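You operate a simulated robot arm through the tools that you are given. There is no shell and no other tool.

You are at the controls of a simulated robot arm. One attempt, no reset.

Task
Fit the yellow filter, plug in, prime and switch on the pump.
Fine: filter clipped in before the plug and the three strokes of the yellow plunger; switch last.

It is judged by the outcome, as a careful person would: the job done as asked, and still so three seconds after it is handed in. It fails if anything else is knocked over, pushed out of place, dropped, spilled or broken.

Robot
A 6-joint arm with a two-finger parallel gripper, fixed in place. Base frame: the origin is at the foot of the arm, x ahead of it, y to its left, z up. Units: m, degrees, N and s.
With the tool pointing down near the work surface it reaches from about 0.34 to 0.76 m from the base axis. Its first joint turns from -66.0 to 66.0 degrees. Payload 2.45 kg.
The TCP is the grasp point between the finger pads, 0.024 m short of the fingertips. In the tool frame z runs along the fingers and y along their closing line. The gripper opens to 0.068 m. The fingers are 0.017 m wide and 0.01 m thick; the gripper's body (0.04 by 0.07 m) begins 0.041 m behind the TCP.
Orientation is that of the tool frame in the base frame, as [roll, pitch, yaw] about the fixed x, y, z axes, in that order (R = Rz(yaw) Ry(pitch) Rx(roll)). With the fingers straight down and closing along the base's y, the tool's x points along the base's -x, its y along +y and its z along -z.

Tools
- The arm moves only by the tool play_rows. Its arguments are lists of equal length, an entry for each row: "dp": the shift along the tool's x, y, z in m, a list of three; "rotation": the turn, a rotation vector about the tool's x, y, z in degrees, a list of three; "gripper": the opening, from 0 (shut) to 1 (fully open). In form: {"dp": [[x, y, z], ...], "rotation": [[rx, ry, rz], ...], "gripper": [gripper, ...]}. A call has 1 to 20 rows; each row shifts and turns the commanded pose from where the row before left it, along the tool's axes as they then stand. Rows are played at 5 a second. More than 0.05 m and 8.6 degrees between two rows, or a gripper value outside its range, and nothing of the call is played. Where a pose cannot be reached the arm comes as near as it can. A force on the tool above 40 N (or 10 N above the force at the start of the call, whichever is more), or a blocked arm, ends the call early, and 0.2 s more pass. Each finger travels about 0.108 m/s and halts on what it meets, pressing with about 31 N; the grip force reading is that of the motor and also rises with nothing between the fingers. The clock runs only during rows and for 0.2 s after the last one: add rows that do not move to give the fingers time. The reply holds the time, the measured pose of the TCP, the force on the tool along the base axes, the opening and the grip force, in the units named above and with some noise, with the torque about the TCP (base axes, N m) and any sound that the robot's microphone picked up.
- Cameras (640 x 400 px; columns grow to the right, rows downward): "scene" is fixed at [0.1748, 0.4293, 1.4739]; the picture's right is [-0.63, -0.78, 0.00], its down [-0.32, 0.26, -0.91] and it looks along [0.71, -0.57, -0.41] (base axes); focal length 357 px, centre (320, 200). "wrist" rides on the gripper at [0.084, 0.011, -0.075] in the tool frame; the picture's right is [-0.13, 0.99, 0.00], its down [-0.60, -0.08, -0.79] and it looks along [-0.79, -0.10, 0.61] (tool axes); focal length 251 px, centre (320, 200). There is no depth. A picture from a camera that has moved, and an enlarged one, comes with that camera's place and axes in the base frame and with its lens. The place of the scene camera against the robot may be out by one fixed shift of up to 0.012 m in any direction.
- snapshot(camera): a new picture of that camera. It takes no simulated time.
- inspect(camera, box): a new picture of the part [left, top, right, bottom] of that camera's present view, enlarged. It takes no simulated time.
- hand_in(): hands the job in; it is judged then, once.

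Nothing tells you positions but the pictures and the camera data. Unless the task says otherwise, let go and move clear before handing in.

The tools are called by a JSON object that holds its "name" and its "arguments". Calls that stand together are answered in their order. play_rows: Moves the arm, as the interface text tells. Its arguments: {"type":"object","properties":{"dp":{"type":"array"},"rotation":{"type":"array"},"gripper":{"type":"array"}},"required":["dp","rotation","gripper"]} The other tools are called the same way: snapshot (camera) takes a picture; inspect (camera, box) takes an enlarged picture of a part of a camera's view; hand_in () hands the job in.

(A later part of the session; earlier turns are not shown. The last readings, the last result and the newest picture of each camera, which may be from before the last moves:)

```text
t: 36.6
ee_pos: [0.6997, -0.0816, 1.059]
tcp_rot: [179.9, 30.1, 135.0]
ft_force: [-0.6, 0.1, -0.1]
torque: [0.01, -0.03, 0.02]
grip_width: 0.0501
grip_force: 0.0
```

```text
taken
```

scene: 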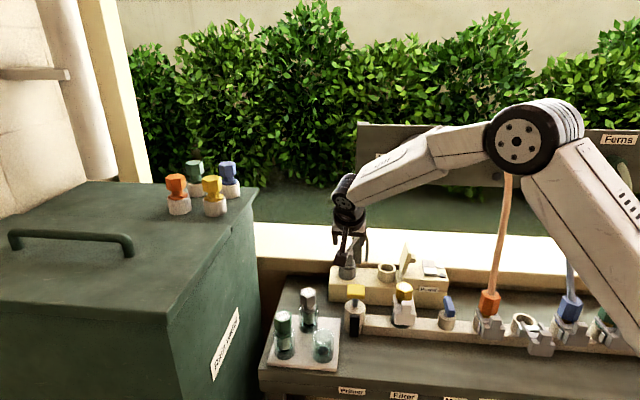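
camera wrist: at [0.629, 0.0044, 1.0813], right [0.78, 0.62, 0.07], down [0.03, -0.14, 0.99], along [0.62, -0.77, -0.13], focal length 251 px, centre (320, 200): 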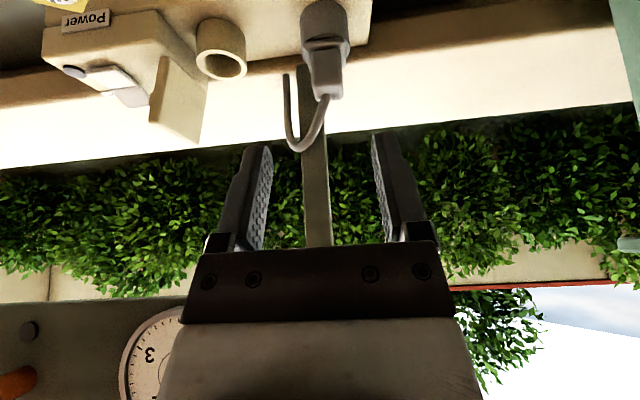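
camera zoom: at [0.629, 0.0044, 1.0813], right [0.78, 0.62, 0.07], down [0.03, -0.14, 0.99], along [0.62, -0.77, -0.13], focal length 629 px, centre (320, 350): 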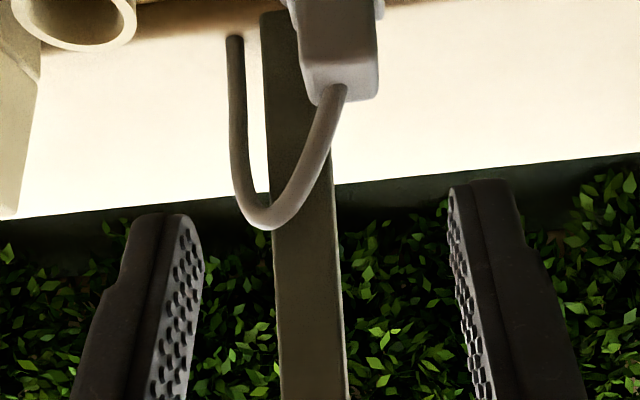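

The tilt reached as commanded, and the cable loop sits behind and to the left of the plug. I'll move to a pre-grasp point 8 cm back along the tool axis.

{"name": "play_rows", "arguments": {"dp": [[-0.0149, 0.0011, 0.0276], [-0.0149, 0.0011, 0.0276], [-0.0149, 0.0011, 0.0276], [0, 0, 0]], "rotation": [[0, 0, 0], [0, 0, 0], [0, 0, 0], [0, 0, 0]], "gripper": [0.735, 0.735, 0.735, 0.735]}}

{"name": "snapshot", "arguments": {"camera": "wrist"}}

{"name": "inspect", "arguments": {"camera": "wrist", "box": [230, 60, 410, 210]}}

{"name": "inspect", "arguments": {"camera": "scene", "box": [310, 170, 430, 290]}}

```text
t: 37.6
ee_pos: [0.7599, -0.1353, 1.0092]
tcp_rot: [179.9, 29.9, 135.0]
ft_force: [-0.3, 0.7, 0.1]
torque: [0.01, 0.02, 0.0]
grip_width: 0.0503
grip_force: 0.0
```

```text
taken
camera wrist: at [0.6884, -0.0502, 1.0316], right [0.78, 0.62, 0.06], down [0.03, -0.15, 0.99], along [0.62, -0.77, -0.13], focal length 251 px, centre (320, 200)
```

wrist: 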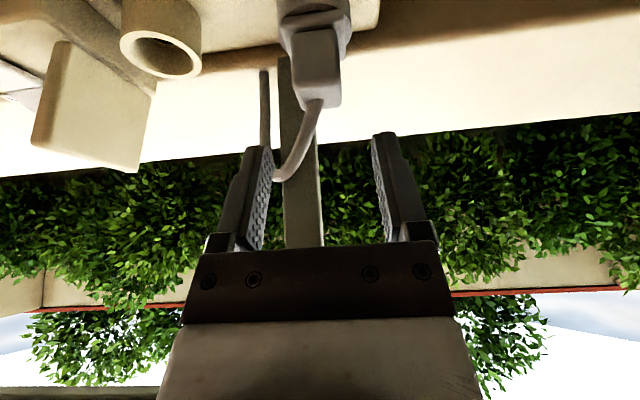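

```text
2.67 times, centred on (320, 135) of wrist
camera zoom: at [0.6884, -0.0502, 1.0316], right [0.78, 0.62, 0.06], down [0.03, -0.15, 0.99], along [0.62, -0.77, -0.13], focal length 670 px, centre (320, 373)
```

zoom: 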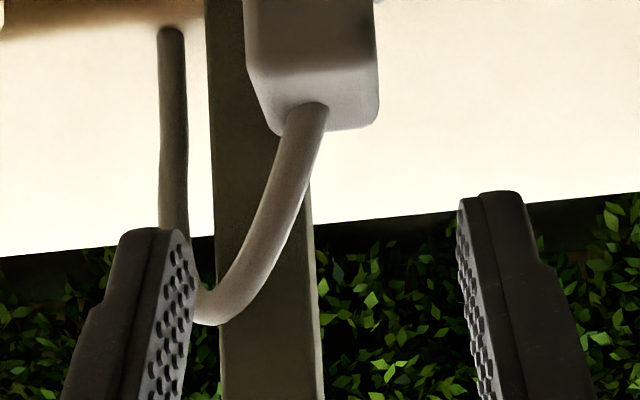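

```text
3.33 times, centred on (370, 230) of scene
camera zoom: at [0.1748, 0.4293, 1.4739], right [-0.63, -0.78, 0.0], down [-0.32, 0.26, -0.91], along [0.71, -0.57, -0.41], focal length 1190 px, centre (153, 100)
```

zoom: 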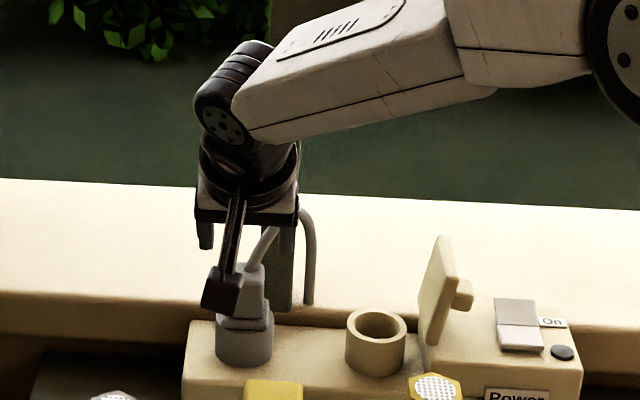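

Everything is reachable. The plug is about 2 mm toward the socket side from my estimate, so I'll correct for that and advance along the tool axis in two stages.

{"name": "play_rows", "arguments": {"dp": [[0, -0.0033, 0.015], [0, 0, 0.015], [0, 0, 0.02], [0, 0, 0]], "rotation": [[0, 0, 0], [0, 0, 0], [0, 0, 0], [0, 0, 0]], "gripper": [0.735, 0.735, 0.735, 0.735]}}

{"name": "snapshot", "arguments": {"camera": "wrist"}}

{"name": "inspect", "arguments": {"camera": "wrist", "box": [230, 60, 410, 210]}}

{"name": "inspect", "arguments": {"camera": "scene", "box": [310, 200, 430, 320]}}

```text
t: 38.6
ee_pos: [0.7755, -0.1549, 0.9654]
tcp_rot: [179.9, 30.1, 135.0]
ft_force: [0.1, -0.1, -0.4]
torque: [0.01, 0.01, 0.0]
grip_width: 0.05
grip_force: 0.0
```

```text
taken
camera wrist: at [0.7037, -0.0705, 0.9882], right [0.78, 0.62, 0.06], down [0.03, -0.15, 0.99], along [0.62, -0.77, -0.13], focal length 251 px, centre (320, 200)
```

wrist: 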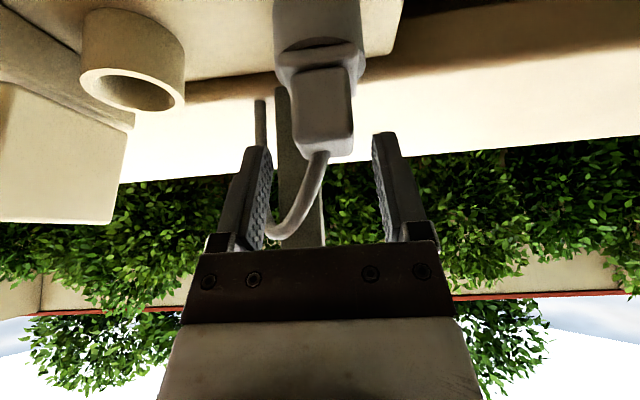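

```text
2.67 times, centred on (320, 135) of wrist
camera zoom: at [0.7037, -0.0705, 0.9882], right [0.78, 0.62, 0.06], down [0.03, -0.15, 0.99], along [0.62, -0.77, -0.13], focal length 670 px, centre (320, 373)
```

zoom: 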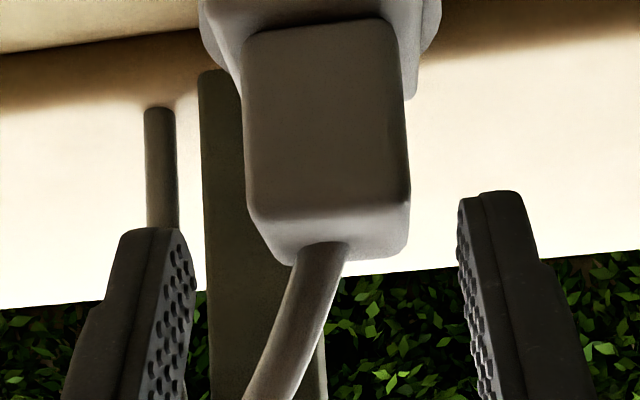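

```text
3.33 times, centred on (370, 260) of scene
camera zoom: at [0.1748, 0.4293, 1.4739], right [-0.63, -0.78, 0.0], down [-0.32, 0.26, -0.91], along [0.71, -0.57, -0.41], focal length 1190 px, centre (153, 0)
```

zoom: 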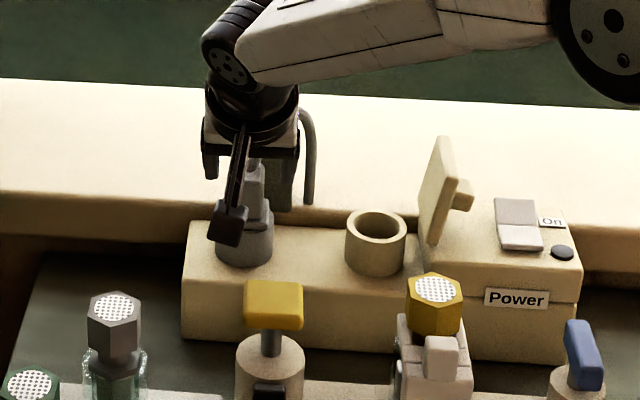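

The plug is centred between the fingers and its flange top is at z≈0.911. I'll advance the last 29 mm so the tips stay just above the flange, then close.

{"name": "play_rows", "arguments": {"dp": [[0, 0, 0.01], [0, 0, 0.01], [0, 0, 0.009], [0, 0, 0]], "rotation": [[0, 0, 0], [0, 0, 0], [0, 0, 0], [0, 0, 0]], "gripper": [0.735, 0.735, 0.735, 0.735]}}

{"name": "inspect", "arguments": {"camera": "wrist", "box": [230, 60, 410, 260]}}

{"name": "inspect", "arguments": {"camera": "scene", "box": [310, 200, 430, 320]}}

```text
t: 39.6
ee_pos: [0.7838, -0.1653, 0.9413]
tcp_rot: [-180.0, 30.1, 135.0]
ft_force: [-0.4, 0.1, -0.2]
torque: [0.03, 0.0, -0.02]
grip_width: 0.0501
grip_force: 0.0
```

```text
2.00 times, centred on (320, 160) of wrist
camera zoom: at [0.7137, -0.0801, 0.9634], right [0.78, 0.62, 0.06], down [0.03, -0.15, 0.99], along [0.62, -0.77, -0.13], focal length 503 px, centre (320, 280)
```

zoom: 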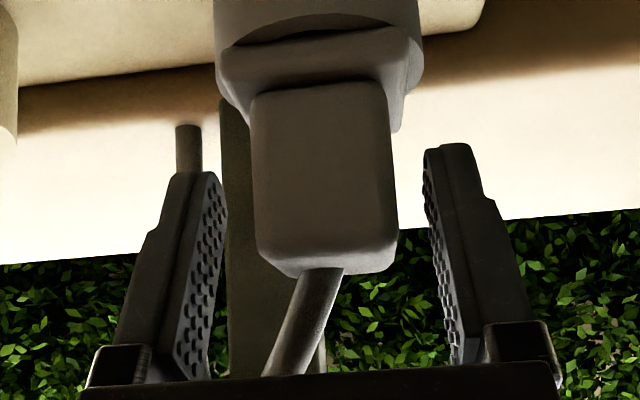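

```text
3.33 times, centred on (370, 260) of scene
camera zoom: at [0.1748, 0.4293, 1.4739], right [-0.63, -0.78, 0.0], down [-0.32, 0.26, -0.91], along [0.71, -0.57, -0.41], focal length 1190 px, centre (153, 0)
```

zoom: 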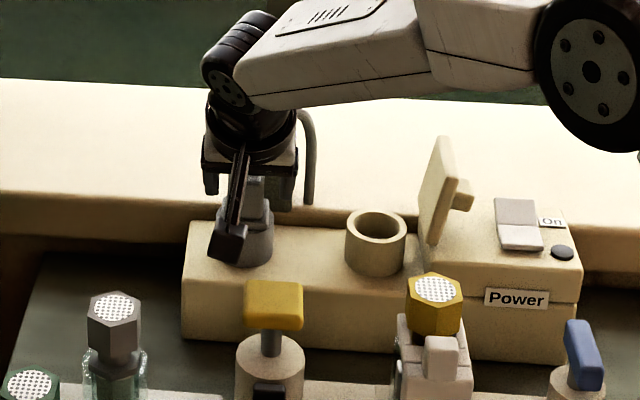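

Centring is good, with the fingertips beside the mid-body above the flange. Closing on the plug now.

{"name": "play_rows", "arguments": {"dp": [[0, 0, 0], [0, 0, 0], [0, 0, 0], [0, 0, 0]], "rotation": [[0, 0, 0], [0, 0, 0], [0, 0, 0], [0, 0, 0]], "gripper": [0.5, 0.3, 0.2, 0.2]}}

{"name": "inspect", "arguments": {"camera": "wrist", "box": [230, 60, 410, 260]}}

```text
t: 40.6
ee_pos: [0.7845, -0.166, 0.9406]
tcp_rot: [-180.0, 30.0, 135.1]
ft_force: [-0.1, 0.2, -0.3]
torque: [0.01, 0.01, 0.01]
grip_width: 0.0293
grip_force: 30.9
```

```text
2.00 times, centred on (320, 160) of wrist
camera zoom: at [0.7136, -0.08, 0.9634], right [0.78, 0.62, 0.06], down [0.03, -0.15, 0.99], along [0.62, -0.77, -0.13], focal length 503 px, centre (320, 280)
```

zoom: 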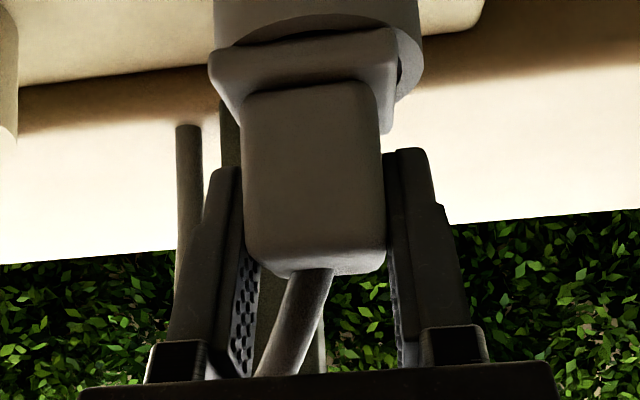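

The gripper holds the plug at 29.3 mm. I'll lift it straight up, slowly at first.

{"name": "play_rows", "arguments": {"dp": [[-0.0025, 0, -0.00433], [-0.005, 0, -0.00866], [-0.005, 0, -0.00866], [-0.005, 0, -0.00866], [0, 0, 0]], "rotation": [[0, 0, 0], [0, 0, 0], [0, 0, 0], [0, 0, 0], [0, 0, 0]], "gripper": [0.2, 0.2, 0.2, 0.2, 0.2]}}

{"name": "inspect", "arguments": {"camera": "wrist", "box": [200, 0, 440, 200]}}

{"name": "inspect", "arguments": {"camera": "scene", "box": [310, 200, 430, 320]}}

```text
t: 41.8
ee_pos: [0.7835, -0.1662, 0.9756]
tcp_rot: [-180.0, 30.0, 135.0]
ft_force: [-0.5, 0.4, -0.8]
torque: [0.0, 0.02, -0.03]
grip_width: 0.0292
grip_force: 30.8
```

```text
2.00 times, centred on (320, 100) of wrist
camera zoom: at [0.7139, -0.0794, 0.9984], right [0.78, 0.62, 0.06], down [0.03, -0.15, 0.99], along [0.62, -0.77, -0.13], focal length 503 px, centre (320, 400)
```

zoom: 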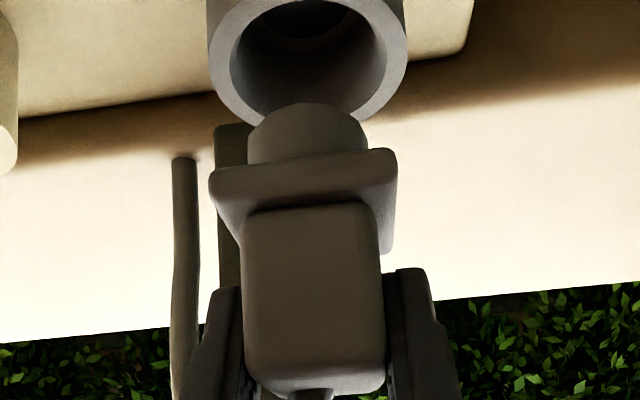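

```text
3.33 times, centred on (370, 260) of scene
camera zoom: at [0.1748, 0.4293, 1.4739], right [-0.63, -0.78, 0.0], down [-0.32, 0.26, -0.91], along [0.71, -0.57, -0.41], focal length 1190 px, centre (153, 0)
```

zoom: 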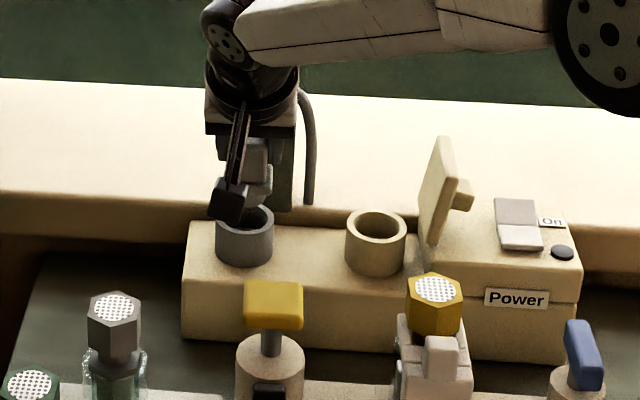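

The plug is out, with a spigot about 35 mm in diameter below its flange. The socket rim centre measures (0.708, -0.244, 0.896) from several views. I'll carry the plug along the box to just above the socket.

{"name": "play_rows", "arguments": {"dp": [[-0.005, 0, -0.00866], [0.001, -0.027, -0.0006], [0.001, -0.027, -0.0006], [0.001, -0.027, -0.0006], [0, -0.027, 0], [0, 0, 0]], "rotation": [[0, 0, 0], [0, 0, 0], [0, 0, 0], [0, 0, 0], [0, 0, 0], [0, 0, 0]], "gripper": [0.2, 0.2, 0.2, 0.2, 0.2, 0.2]}}

{"name": "snapshot", "arguments": {"camera": "wrist"}}

{"name": "inspect", "arguments": {"camera": "wrist", "box": [200, 0, 440, 200]}}

{"name": "inspect", "arguments": {"camera": "scene", "box": [330, 190, 450, 310]}}

```text
t: 43.2
ee_pos: [0.7047, -0.2388, 0.9853]
tcp_rot: [-179.9, 30.0, 135.0]
ft_force: [-0.7, 0.7, -1.1]
torque: [0.0, 0.01, 0.02]
grip_width: 0.0295
grip_force: 30.6
```

```text
taken
camera wrist: at [0.6347, -0.1534, 1.0077], right [0.78, 0.62, 0.06], down [0.03, -0.15, 0.99], along [0.62, -0.77, -0.13], focal length 251 px, centre (320, 200)
```

wrist: 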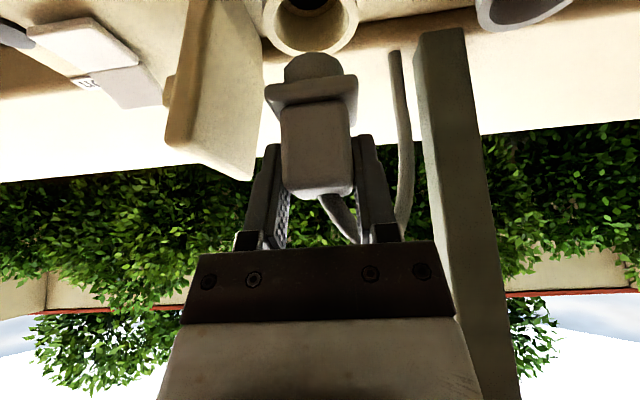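

```text
2.00 times, centred on (320, 100) of wrist
camera zoom: at [0.6347, -0.1534, 1.0077], right [0.78, 0.62, 0.06], down [0.03, -0.15, 0.99], along [0.62, -0.77, -0.13], focal length 503 px, centre (320, 400)
```

zoom: 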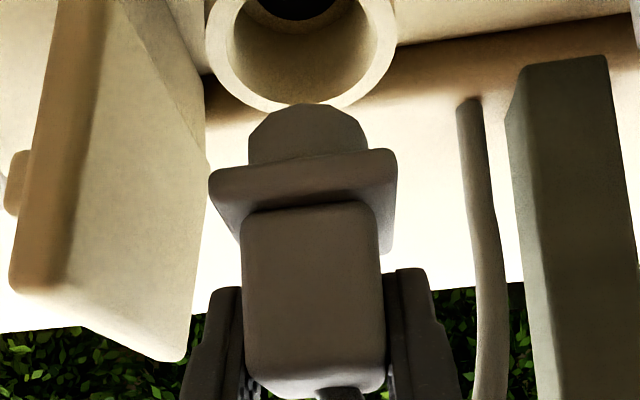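

```text
3.33 times, centred on (390, 250) of scene
camera zoom: at [0.1748, 0.4293, 1.4739], right [-0.63, -0.78, 0.0], down [-0.32, 0.26, -0.91], along [0.71, -0.57, -0.41], focal length 1190 px, centre (87, 33)
```

zoom: 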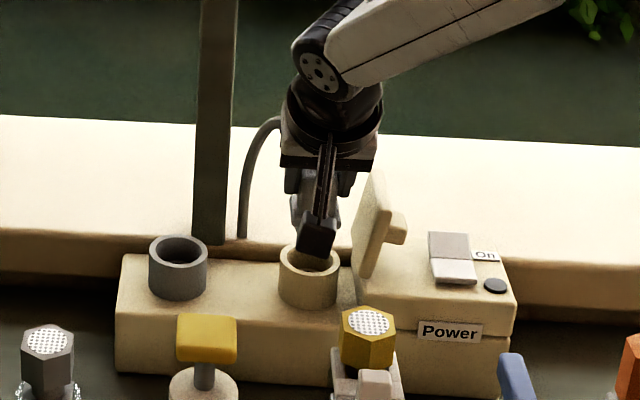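

The plug is over the socket with the lid clear on the left. I'll lower it 3 cm to just above the rim and check again.

{"name": "play_rows", "arguments": {"dp": [[0.005, 0, 0.00866], [0.005, 0, 0.00866], [0.0035, 0, 0.00606], [0, 0, 0]], "rotation": [[0, 0, 0], [0, 0, 0], [0, 0, 0], [0, 0, 0]], "gripper": [0.2, 0.2, 0.2, 0.2]}}

{"name": "inspect", "arguments": {"camera": "wrist", "box": [200, 0, 440, 200]}}

{"name": "inspect", "arguments": {"camera": "scene", "box": [350, 230, 430, 310]}}

```text
t: 44.2
ee_pos: [0.7053, -0.2388, 0.9587]
tcp_rot: [-180.0, 30.0, 135.0]
ft_force: [0.3, 0.7, -0.4]
torque: [-0.04, -0.01, -0.04]
grip_width: 0.0295
grip_force: 30.6
```

```text
2.00 times, centred on (320, 100) of wrist
camera zoom: at [0.6348, -0.1535, 0.9811], right [0.78, 0.62, 0.06], down [0.03, -0.15, 0.99], along [0.62, -0.77, -0.13], focal length 503 px, centre (320, 400)
```

zoom: 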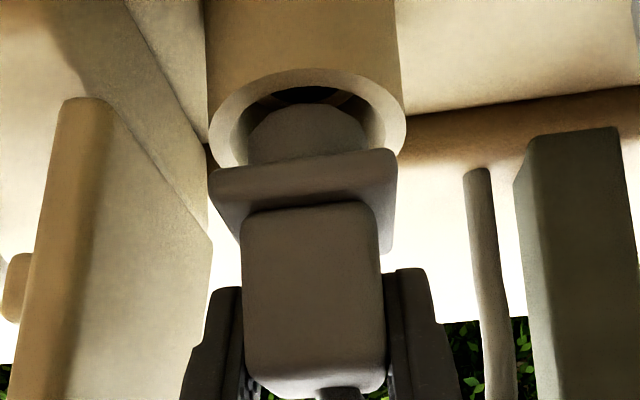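

```text
5.00 times, centred on (390, 270) of scene
camera zoom: at [0.1748, 0.4293, 1.4739], right [-0.63, -0.78, 0.0], down [-0.32, 0.26, -0.91], along [0.71, -0.57, -0.41], focal length 1785 px, centre (-30, -150)
```

zoom: 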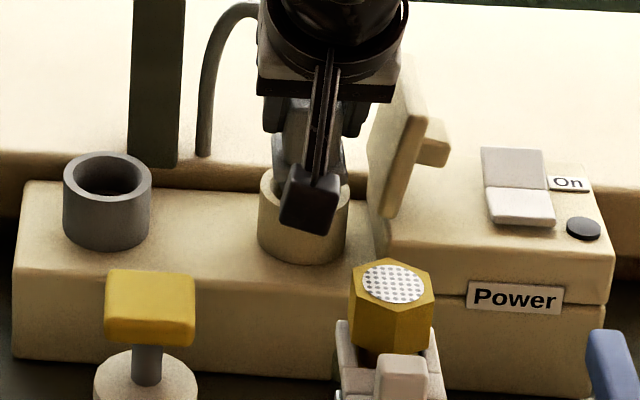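

The spigot is at rim level and centred in the ring, with several mm of clearance. I'll lower it the remaining 18 mm in small steps.

{"name": "play_rows", "arguments": {"dp": [[0.0011, 0, 0.004], [0.002, 0, 0.00346], [0.002, 0, 0.00346], [0, 0, 0]], "rotation": [[0, 0, 0], [0, 0, 0], [0, 0, 0], [0, 0, 0]], "gripper": [0.2, 0.2, 0.2, 0.2]}}

{"name": "inspect", "arguments": {"camera": "wrist", "box": [200, 0, 440, 200]}}

```text
t: 45.2
ee_pos: [0.7081, -0.2398, 0.9474]
tcp_rot: [180.0, 30.0, 135.0]
ft_force: [-1.1, 0.0, -1.4]
torque: [0.0, 0.01, 0.01]
grip_width: 0.0295
grip_force: 31.4
```

```text
2.00 times, centred on (320, 100) of wrist
camera zoom: at [0.6358, -0.1544, 0.9692], right [0.78, 0.62, 0.07], down [0.03, -0.15, 0.99], along [0.62, -0.77, -0.13], focal length 503 px, centre (320, 400)
```

zoom: 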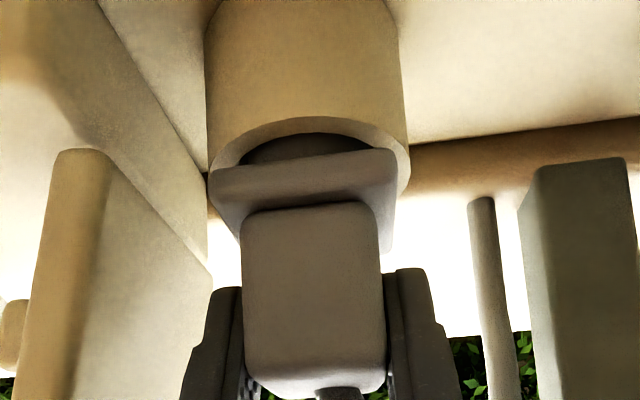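

The spigot is inside the ring with no contact force, so I'll keep pressing it home.

{"name": "play_rows", "arguments": {"dp": [[0.0015, 0, 0.0026], [0.0015, 0, 0.0026], [0.001, 0, 0.00173], [0, 0, 0]], "rotation": [[0, 0, 0], [0, 0, 0], [0, 0, 0], [0, 0, 0]], "gripper": [0.2, 0.2, 0.2, 0.2]}}

{"name": "inspect", "arguments": {"camera": "wrist", "box": [200, 0, 440, 200]}}

{"name": "inspect", "arguments": {"camera": "scene", "box": [350, 230, 430, 310]}}

```text
t: 46.2
ee_pos: [0.7068, -0.2412, 0.9407]
tcp_rot: [180.0, 30.2, 135.0]
ft_force: [-3.3, 0.4, 13.1]
torque: [0.15, 0.35, 0.0]
grip_width: 0.0295
grip_force: 30.9
```

```text
2.00 times, centred on (320, 100) of wrist
camera zoom: at [0.6364, -0.155, 0.963], right [0.78, 0.62, 0.07], down [0.03, -0.14, 0.99], along [0.62, -0.77, -0.13], focal length 503 px, centre (320, 400)
```

zoom: 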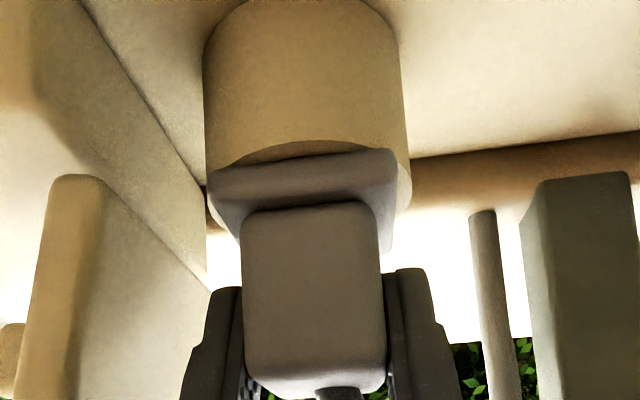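

```text
5.00 times, centred on (390, 270) of scene
camera zoom: at [0.1744, 0.4295, 1.4739], right [-0.63, -0.78, 0.0], down [-0.32, 0.26, -0.91], along [0.71, -0.57, -0.41], focal length 1785 px, centre (-30, -150)
```

zoom: 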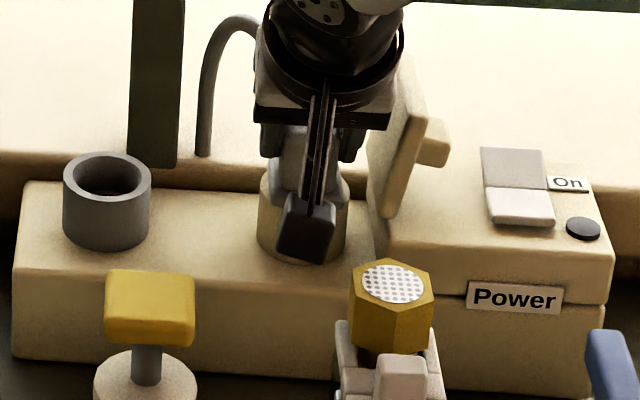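

Contact is at the same height the plug had when parked (TCP 0.9407), so the flange is on the rim. I'll press a bit more to be sure it is fully home.

{"name": "play_rows", "arguments": {"dp": [[0.0006, 0, 0.00104], [0.0004, 0, 0.0007], [0, 0, 0]], "rotation": [[0, 0, 0], [0, 0, 0], [0, 0, 0]], "gripper": [0.2, 0.2, 0.2]}}

{"name": "inspect", "arguments": {"camera": "wrist", "box": [250, 30, 370, 130]}}

```text
t: 47.0
ee_pos: [0.7084, -0.2408, 0.9409]
tcp_rot: [179.8, 30.4, 134.8]
ft_force: [-2.5, -0.9, 26.4]
torque: [0.06, 0.23, -0.01]
grip_width: 0.0295
grip_force: 31.4
```

```text
4.00 times, centred on (310, 80) of wrist
camera zoom: at [0.6365, -0.155, 0.9624], right [0.78, 0.62, 0.07], down [0.03, -0.14, 0.99], along [0.63, -0.77, -0.13], focal length 1006 px, centre (360, 680)
```

zoom: 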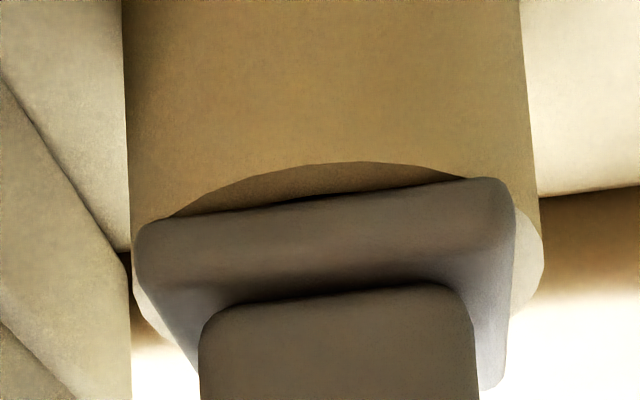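

The flange is flush on the rim and firm at 26 N with no more travel, so the plug is seated. I'll relieve the force, open slightly so the fingers stay clear of the lid, and back out along the tool axis.

{"name": "play_rows", "arguments": {"dp": [[-0.0008, 0, -0.0014], [-0.0004, 0, -0.0007], [0, 0, 0], [0, 0, 0], [0, 0, 0], [0, 0, 0]], "rotation": [[0, 0, 0], [0, 0, 0], [0, 0, 0], [0, 0, 0], [0, 0, 0], [0, 0, 0]], "gripper": [0.2, 0.2, 0.5, 0.62, 0.62, 0.62]}}

{"name": "inspect", "arguments": {"camera": "wrist", "box": [200, 0, 440, 200]}}

```text
t: 48.4
ee_pos: [0.7061, -0.2396, 0.9389]
tcp_rot: [179.9, 30.0, 134.9]
ft_force: [-0.1, -0.1, 0.5]
torque: [0.0, -0.01, -0.03]
grip_width: 0.0421
grip_force: 0.1
```

```text
2.00 times, centred on (320, 100) of wrist
camera zoom: at [0.6354, -0.1546, 0.9619], right [0.78, 0.62, 0.06], down [0.03, -0.15, 0.99], along [0.62, -0.77, -0.13], focal length 503 px, centre (320, 400)
```

zoom: 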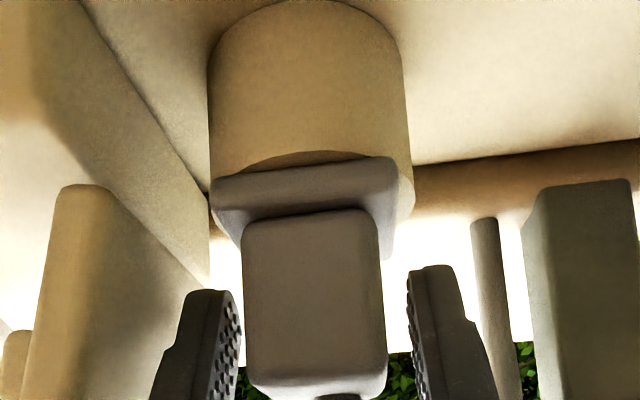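

Plug released and standing in the socket. Backing out now.

{"name": "play_rows", "arguments": {"dp": [[0, 0, -0.02], [0, 0, -0.03], [0, 0, -0.03], [0, 0, -0.03], [0, 0, 0]], "rotation": [[0, 0, 0], [0, 0, 0], [0, 0, 0], [0, 0, 0], [0, 0, 0]], "gripper": [0.62, 0.62, 0.62, 0.62, 0.62]}}

{"name": "snapshot", "arguments": {"camera": "wrist"}}

{"name": "inspect", "arguments": {"camera": "scene", "box": [330, 210, 450, 330]}}

```text
t: 49.6
ee_pos: [0.6662, -0.2006, 1.0348]
tcp_rot: [180.0, 30.0, 134.9]
ft_force: [0.2, -0.2, -0.1]
torque: [0.0, -0.02, -0.02]
grip_width: 0.0419
grip_force: 0.0
```

```text
taken
camera wrist: at [0.5962, -0.115, 1.0569], right [0.78, 0.62, 0.06], down [0.03, -0.15, 0.99], along [0.62, -0.77, -0.13], focal length 251 px, centre (320, 200)
```

wrist: 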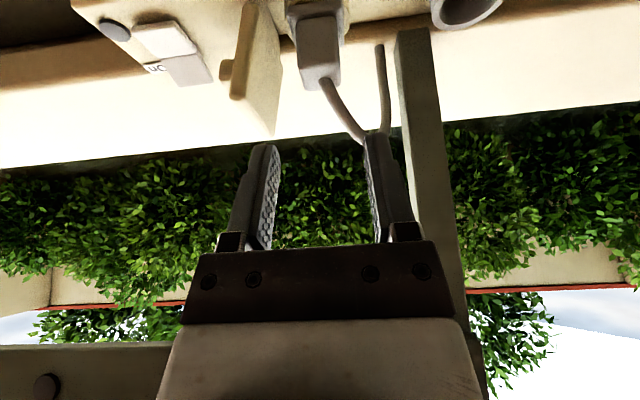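

```text
3.33 times, centred on (390, 270) of scene
camera zoom: at [0.1748, 0.4293, 1.4739], right [-0.63, -0.78, 0.0], down [-0.32, 0.26, -0.91], along [0.71, -0.57, -0.41], focal length 1190 px, centre (87, -33)
```

zoom: 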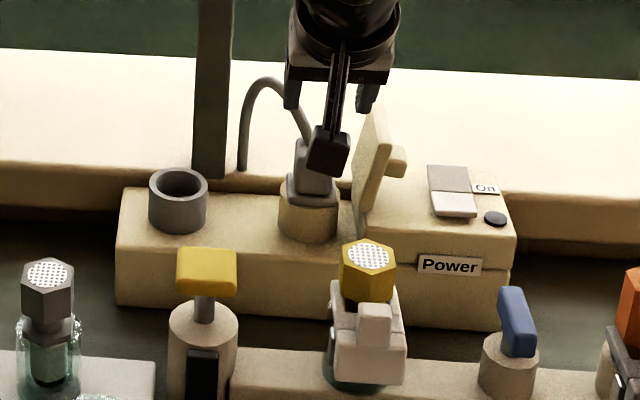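

The plug is seated and untouched. Now the primer: I'll bring the tool back to vertical and take a close look at the yellow plunger handle.

{"name": "play_rows", "arguments": {"dp": [[0, 0, 0], [0, 0, 0], [0, 0, 0], [0, 0, 0], [0.0255, 0.02155, 0], [0.0255, 0.02155, 0], [0.0255, 0.02155, 0], [0.0255, 0.02155, 0], [0, 0, 0]], "rotation": [[0, 7.5, 0], [0, 7.5, 0], [0, 7.5, 0], [0, 7.5, 0], [0, 0, 0], [0, 0, 0], [0, 0, 0], [0, 0, 0], [0, 0, 0]], "gripper": [0.62, 0.62, 0.62, 0.62, 0.8, 1, 1, 1, 1]}}

{"name": "snapshot", "arguments": {"camera": "wrist"}}

{"name": "inspect", "arguments": {"camera": "wrist", "box": [240, 40, 420, 200]}}

{"name": "inspect", "arguments": {"camera": "scene", "box": [330, 270, 390, 350]}}

```text
t: 51.6
ee_pos: [0.6565, -0.0687, 1.035]
tcp_rot: [-180.0, 0.0, 135.0]
ft_force: [-0.4, -0.4, -0.9]
torque: [-0.03, 0.03, -0.02]
grip_width: 0.068
grip_force: 0.0
```

```text
taken
camera wrist: at [0.6037, -0.0009, 1.1094], right [0.79, 0.61, 0.0], down [0.37, -0.48, 0.79], along [0.48, -0.63, -0.61], focal length 251 px, centre (320, 200)
```

wrist: 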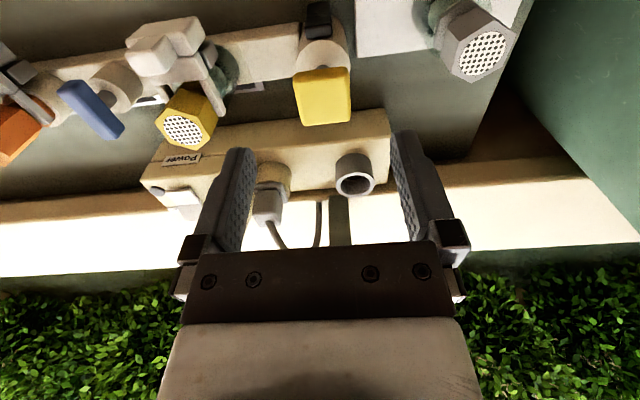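

```text
2.50 times, centred on (330, 120) of wrist
camera zoom: at [0.6037, -0.0009, 1.1094], right [0.79, 0.61, 0.0], down [0.37, -0.48, 0.79], along [0.48, -0.63, -0.61], focal length 629 px, centre (295, 400)
```

zoom: 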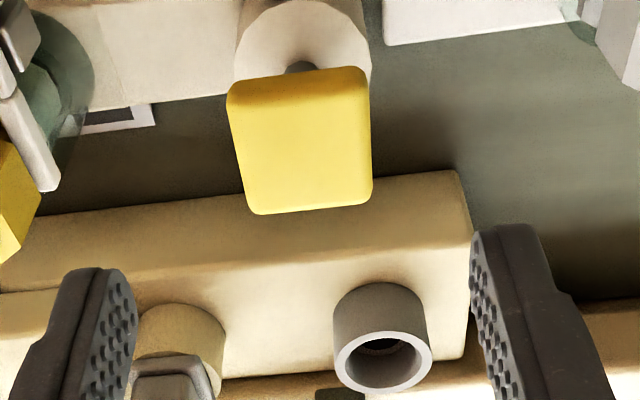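

```text
5.00 times, centred on (360, 310) of scene
camera zoom: at [0.1748, 0.4294, 1.4739], right [-0.63, -0.78, 0.0], down [-0.32, 0.26, -0.91], along [0.71, -0.57, -0.41], focal length 1785 px, centre (120, -350)
```

zoom: 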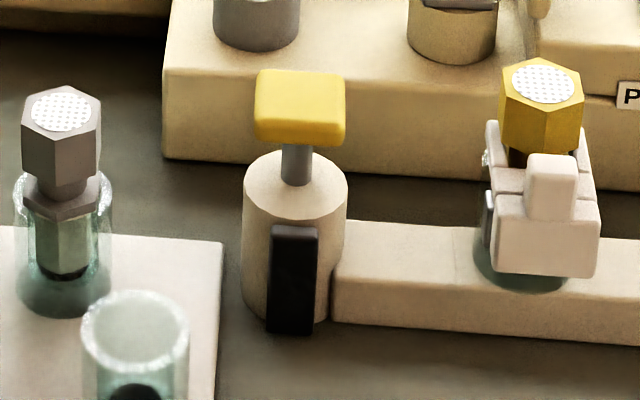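

The handle is about 42 mm square with its top at (0.675, -0.0885, 0.9225) and about 42 mm of rod below it. I'll grip it by its sides so I can control both the push and the pull. First I'll move above it.

{"name": "play_rows", "arguments": {"dp": [[-0.0274, -0.0006, 0], [0, 0, 0.03], [0, 0, 0.03], [0, 0, 0]], "rotation": [[0, 0, 0], [0, 0, 0], [0, 0, 0], [0, 0, 0]], "gripper": [1, 1, 1, 1]}}

{"name": "snapshot", "arguments": {"camera": "wrist"}}

{"name": "inspect", "arguments": {"camera": "wrist", "box": [230, 60, 410, 220]}}

{"name": "inspect", "arguments": {"camera": "scene", "box": [320, 240, 400, 340]}}

```text
t: 52.6
ee_pos: [0.6735, -0.0882, 0.9725]
tcp_rot: [-180.0, -0.1, 135.1]
ft_force: [-0.4, 0.1, -0.8]
torque: [-0.03, 0.02, -0.01]
grip_width: 0.0683
grip_force: 0.1
```

```text
taken
camera wrist: at [0.6229, -0.0208, 1.048], right [0.79, 0.61, 0.0], down [0.37, -0.48, 0.79], along [0.48, -0.63, -0.61], focal length 251 px, centre (320, 200)
```

wrist: 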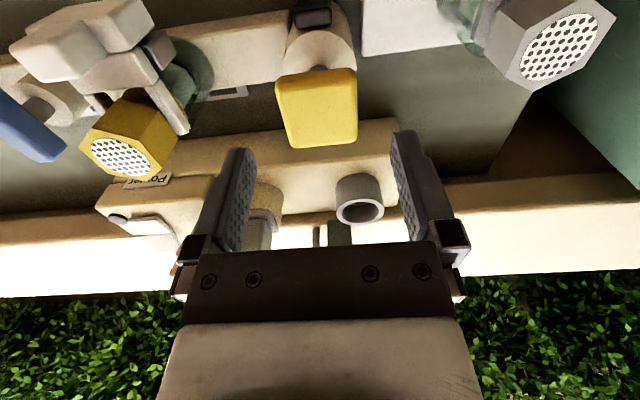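

```text
2.50 times, centred on (320, 140) of wrist
camera zoom: at [0.6229, -0.0208, 1.048], right [0.79, 0.61, 0.0], down [0.37, -0.48, 0.79], along [0.48, -0.63, -0.61], focal length 629 px, centre (320, 350)
```

zoom: 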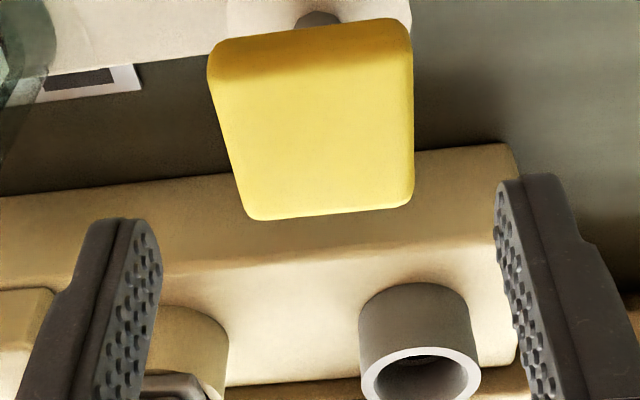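

```text
4.00 times, centred on (360, 290) of scene
camera zoom: at [0.1748, 0.4293, 1.4739], right [-0.63, -0.78, 0.0], down [-0.32, 0.26, -0.91], along [0.71, -0.57, -0.41], focal length 1428 px, centre (160, -160)
```

zoom: 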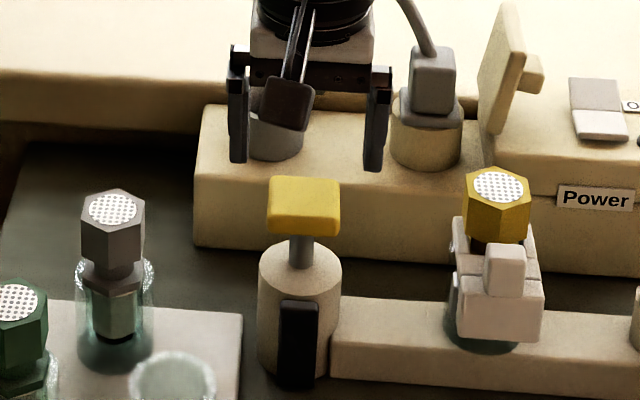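

The handle is centred under the fingers. I'll descend so the fingertips end just above the underside of the handle, then close on it.

{"name": "play_rows", "arguments": {"dp": [[-0.002, 0.0007, 0.015], [0, 0, 0.015], [0, 0, 0.0095], [0, 0, 0], [0, 0, 0], [0, 0, 0], [0, 0, 0]], "rotation": [[0, 0, 0], [0, 0, 0], [0, 0, 0], [0, 0, 0], [0, 0, 0], [0, 0, 0], [0, 0, 0]], "gripper": [1, 1, 1, 0.7, 0.5, 0.4, 0.4]}}

{"name": "inspect", "arguments": {"camera": "wrist", "box": [230, 60, 410, 220]}}

{"name": "inspect", "arguments": {"camera": "scene", "box": [320, 240, 400, 340]}}

```text
t: 54.2
ee_pos: [0.6756, -0.0896, 0.9338]
tcp_rot: [-179.9, -0.1, 134.9]
ft_force: [-9.7, -10.6, 1.1]
torque: [-0.14, 0.29, 0.02]
grip_width: 0.0431
grip_force: 45.3
```

```text
2.50 times, centred on (320, 140) of wrist
camera zoom: at [0.6245, -0.0227, 1.0088], right [0.79, 0.61, 0.0], down [0.37, -0.48, 0.79], along [0.48, -0.63, -0.61], focal length 629 px, centre (320, 350)
```

zoom: 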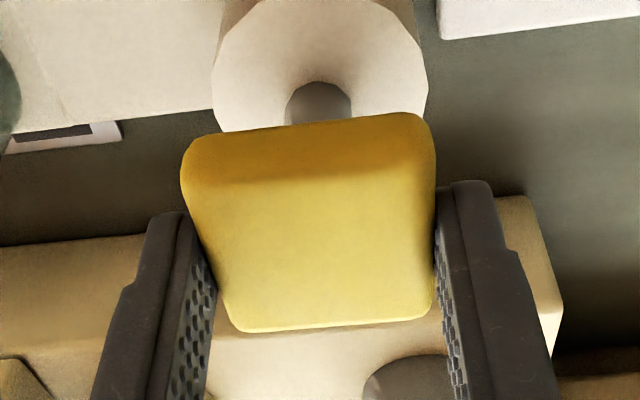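

```text
4.00 times, centred on (360, 290) of scene
camera zoom: at [0.1745, 0.429, 1.474], right [-0.63, -0.78, 0.0], down [-0.32, 0.26, -0.91], along [0.71, -0.57, -0.41], focal length 1428 px, centre (160, -160)
```

zoom: 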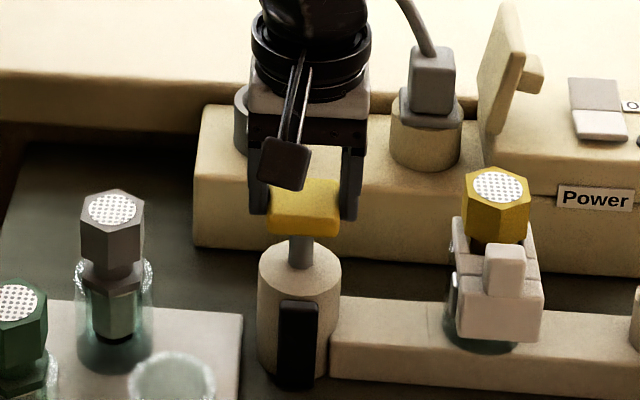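

I have the handle at 43 mm, with a small side load that means I'm about 1 mm off centre. I'll shift 1 mm to ease it.

{"name": "play_rows", "arguments": {"dp": [[0, -0.001, 0], [0, 0, 0]], "rotation": [[0, 0, 0], [0, 0, 0]], "gripper": [0.4, 0.4]}}

```text
t: 54.8
ee_pos: [0.6769, -0.0895, 0.9346]
tcp_rot: [179.9, 0.1, 135.0]
ft_force: [-6.9, -10.1, -1.8]
torque: [0.03, 0.37, -0.02]
grip_width: 0.0432
grip_force: 45.2
```

{"name": "play_rows", "arguments": {"dp": [[0, -0.0015, 0], [0, 0, 0]], "rotation": [[0, 0, 0], [0, 0, 0]], "gripper": [0.4, 0.4]}}

```text
t: 55.4
ee_pos: [0.6755, -0.0892, 0.9352]
tcp_rot: [179.8, 0.1, 135.0]
ft_force: [2.6, -3.1, -5.9]
torque: [0.08, -0.01, -0.12]
grip_width: 0.0431
grip_force: 45.4
```

Side load is balanced now. I'll press down gently and see how the plunger responds.

{"name": "play_rows", "arguments": {"dp": [[0, 0, 0.005], [0, 0, 0.005], [0, 0, 0]], "rotation": [[0, 0, 0], [0, 0, 0], [0, 0, 0]], "gripper": [0.4, 0.4, 0.4]}}

{"name": "inspect", "arguments": {"camera": "wrist", "box": [230, 60, 410, 220]}}

{"name": "inspect", "arguments": {"camera": "scene", "box": [320, 240, 400, 340]}}

```text
t: 56.2
ee_pos: [0.6765, -0.0906, 0.9258]
tcp_rot: [179.8, 0.2, 134.9]
ft_force: [6.3, 5.2, 2.7]
torque: [0.15, -0.03, -0.02]
grip_width: 0.0432
grip_force: 45.1
```

```text
2.50 times, centred on (320, 140) of wrist
camera zoom: at [0.6239, -0.0228, 1.0002], right [0.79, 0.61, 0.0], down [0.37, -0.48, 0.79], along [0.49, -0.63, -0.61], focal length 629 px, centre (320, 350)
```

zoom: 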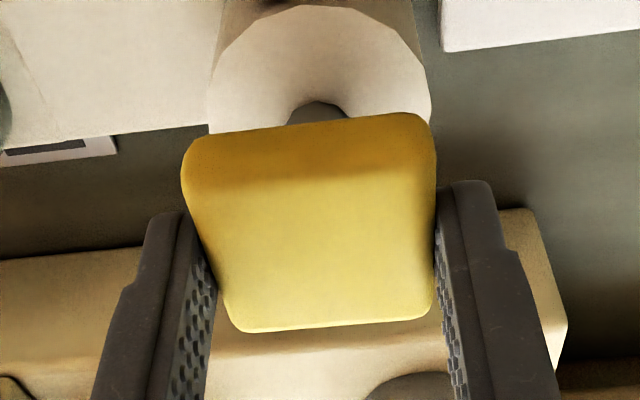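

```text
4.00 times, centred on (360, 290) of scene
camera zoom: at [0.1749, 0.4295, 1.4738], right [-0.63, -0.78, 0.0], down [-0.32, 0.26, -0.91], along [0.71, -0.57, -0.41], focal length 1428 px, centre (160, -160)
```

zoom: 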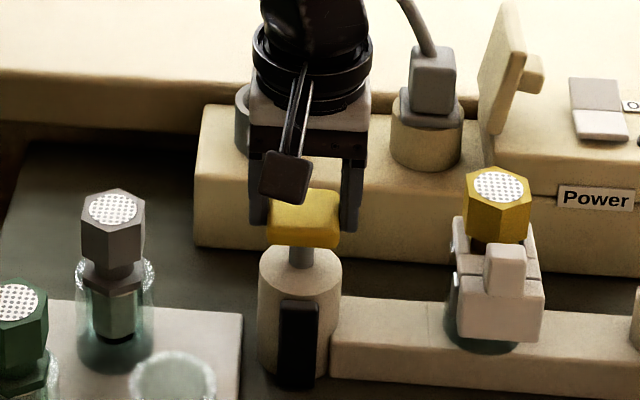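

The plunger moves freely with the gripper. I'll continue down to the end of the stroke.

{"name": "play_rows", "arguments": {"dp": [[0, 0, 0.006], [0, 0, 0.006], [0, 0, 0.004], [0, 0, 0.003], [0, 0, 0]], "rotation": [[0, 0, 0], [0, 0, 0], [0, 0, 0], [0, 0, 0], [0, 0, 0]], "gripper": [0.4, 0.4, 0.4, 0.4, 0.4]}}

{"name": "inspect", "arguments": {"camera": "scene", "box": [320, 240, 400, 340]}}

{"name": "inspect", "arguments": {"camera": "wrist", "box": [230, 60, 410, 220]}}

```text
t: 57.4
ee_pos: [0.6766, -0.0905, 0.9084]
tcp_rot: [179.8, 0.1, 134.9]
ft_force: [2.3, 14.9, 27.7]
torque: [0.56, 0.54, 0.05]
grip_width: 0.0433
grip_force: 44.5
```

```text
4.00 times, centred on (360, 290) of scene
camera zoom: at [0.1742, 0.4298, 1.4738], right [-0.63, -0.78, 0.0], down [-0.32, 0.26, -0.91], along [0.71, -0.57, -0.41], focal length 1428 px, centre (160, -160)
```

zoom: 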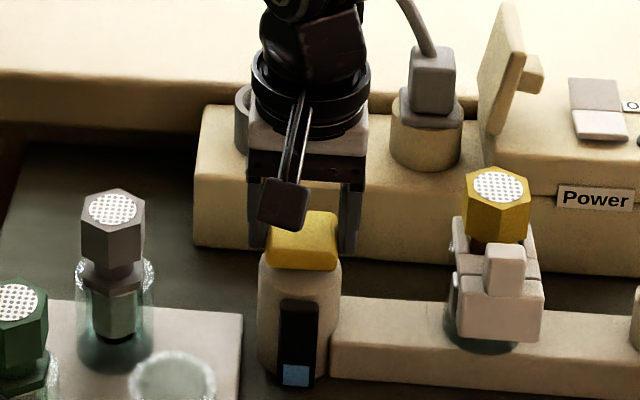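

```text
2.50 times, centred on (320, 140) of wrist
camera zoom: at [0.6238, -0.0228, 0.9828], right [0.79, 0.61, 0.0], down [0.37, -0.48, 0.79], along [0.49, -0.63, -0.61], focal length 629 px, centre (320, 350)
```

zoom: 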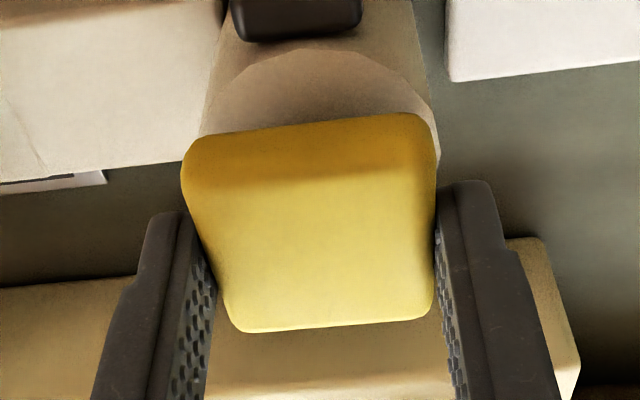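

The sight window on the primer body now shows a blue level at the bottom, so stroke one registered and the plunger is at its lower stop. I'll pull it back up to the start height.

{"name": "play_rows", "arguments": {"dp": [[0, 0, -0.006], [0, 0, -0.008], [0, 0, -0.008], [0, 0, -0.007], [0, 0, 0]], "rotation": [[0, 0, 0], [0, 0, 0], [0, 0, 0], [0, 0, 0], [0, 0, 0]], "gripper": [0.4, 0.4, 0.4, 0.4, 0.4]}}

{"name": "inspect", "arguments": {"camera": "scene", "box": [320, 240, 400, 340]}}

{"name": "inspect", "arguments": {"camera": "wrist", "box": [230, 60, 410, 220]}}

```text
t: 58.6
ee_pos: [0.6777, -0.0896, 0.9344]
tcp_rot: [179.9, 0.1, 135.0]
ft_force: [24.9, 16.0, -5.1]
torque: [0.36, -0.21, -0.07]
grip_width: 0.0433
grip_force: 45.6
```

```text
4.00 times, centred on (360, 290) of scene
camera zoom: at [0.1755, 0.4298, 1.4737], right [-0.63, -0.78, 0.0], down [-0.32, 0.26, -0.91], along [0.71, -0.57, -0.41], focal length 1428 px, centre (160, -160)
```

zoom: 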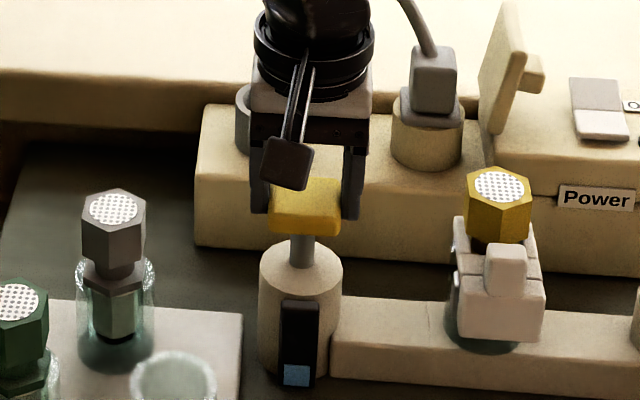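

```text
2.50 times, centred on (320, 140) of wrist
camera zoom: at [0.6238, -0.0228, 1.0091], right [0.79, 0.61, 0.0], down [0.37, -0.48, 0.79], along [0.49, -0.63, -0.61], focal length 629 px, centre (320, 350)
```

zoom: 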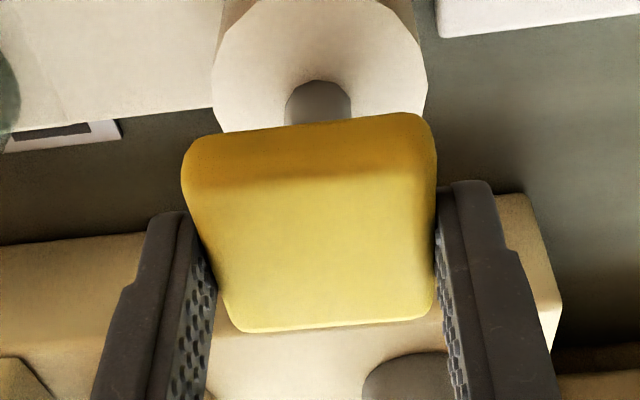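

Stroke one is complete and the level held. A sideways load of about 29 N has built up, so I'll shift 1.5 mm back to centre before the next stroke.

{"name": "play_rows", "arguments": {"dp": [[0, 0.0015, 0], [0, 0, 0]], "rotation": [[0, 0, 0], [0, 0, 0]], "gripper": [0.4, 0.4]}}

```text
t: 59.2
ee_pos: [0.6762, -0.089, 0.9358]
tcp_rot: [179.9, 0.1, 134.9]
ft_force: [12.2, 10.4, -3.8]
torque: [-0.31, -0.81, 0.12]
grip_width: 0.0432
grip_force: 45.1
```

{"name": "play_rows", "arguments": {"dp": [[0, 0.001, 0], [0, 0, 0]], "rotation": [[0, 0, 0], [0, 0, 0]], "gripper": [0.4, 0.4]}}

```text
t: 59.8
ee_pos: [0.6743, -0.0891, 0.9337]
tcp_rot: [-179.9, -0.2, 134.9]
ft_force: [7.1, 1.9, -4.2]
torque: [-0.28, -0.41, 0.16]
grip_width: 0.0431
grip_force: 45.2
```

The side load is low again. Stroke two: down to the stop.

{"name": "play_rows", "arguments": {"dp": [[0, 0, 0.007], [0, 0, 0.007], [0, 0, 0.007], [0, 0, 0.005], [0, 0, 0.003], [0, 0, 0]], "rotation": [[0, 0, 0], [0, 0, 0], [0, 0, 0], [0, 0, 0], [0, 0, 0], [0, 0, 0]], "gripper": [0.4, 0.4, 0.4, 0.4, 0.4, 0.4]}}

{"name": "inspect", "arguments": {"camera": "scene", "box": [320, 240, 400, 340]}}

```text
t: 61.2
ee_pos: [0.6768, -0.0897, 0.9093]
tcp_rot: [180.0, 0.0, 134.9]
ft_force: [-22.1, -6.2, 31.8]
torque: [0.19, 0.83, -0.02]
grip_width: 0.0432
grip_force: 44.9
```

```text
4.00 times, centred on (360, 290) of scene
camera zoom: at [0.1735, 0.4292, 1.4741], right [-0.63, -0.78, 0.0], down [-0.32, 0.26, -0.91], along [0.71, -0.57, -0.41], focal length 1428 px, centre (160, -160)
```

zoom: 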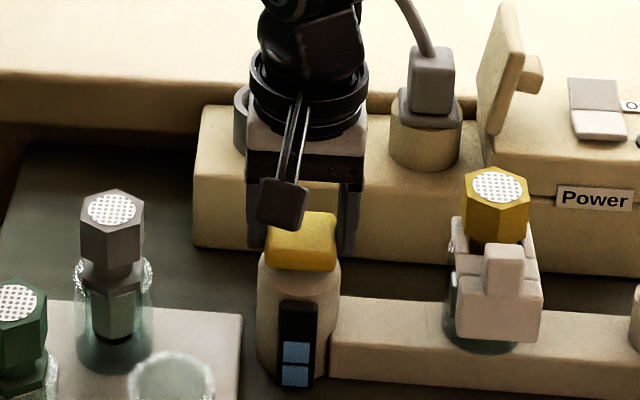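

Two blue segments are now lit, so stroke two counted. I'll pull up again for the third.

{"name": "play_rows", "arguments": {"dp": [[0, 0, -0.006], [0, 0, -0.008], [0, 0, -0.008], [0, 0, -0.007], [0, 0, 0]], "rotation": [[0, 0, 0], [0, 0, 0], [0, 0, 0], [0, 0, 0], [0, 0, 0]], "gripper": [0.4, 0.4, 0.4, 0.4, 0.4]}}

{"name": "inspect", "arguments": {"camera": "scene", "box": [320, 240, 400, 340]}}

```text
t: 62.4
ee_pos: [0.6761, -0.0898, 0.9352]
tcp_rot: [-180.0, -0.1, 134.9]
ft_force: [-10.1, -18.3, -2.9]
torque: [-0.6, -0.31, 0.0]
grip_width: 0.0432
grip_force: 45.1
```

```text
4.00 times, centred on (360, 290) of scene
camera zoom: at [0.1746, 0.4288, 1.4741], right [-0.63, -0.78, 0.0], down [-0.32, 0.26, -0.91], along [0.71, -0.57, -0.41], focal length 1428 px, centre (160, -160)
```

zoom: 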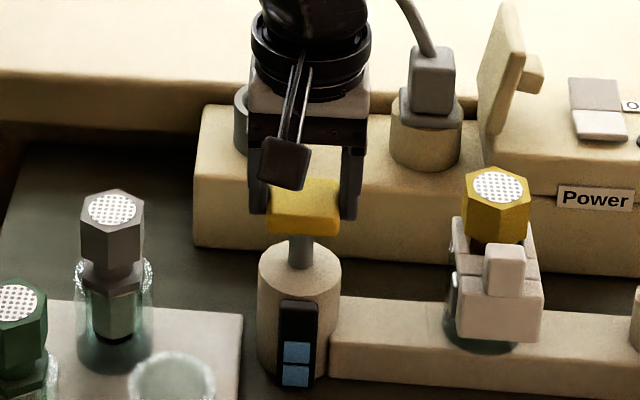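

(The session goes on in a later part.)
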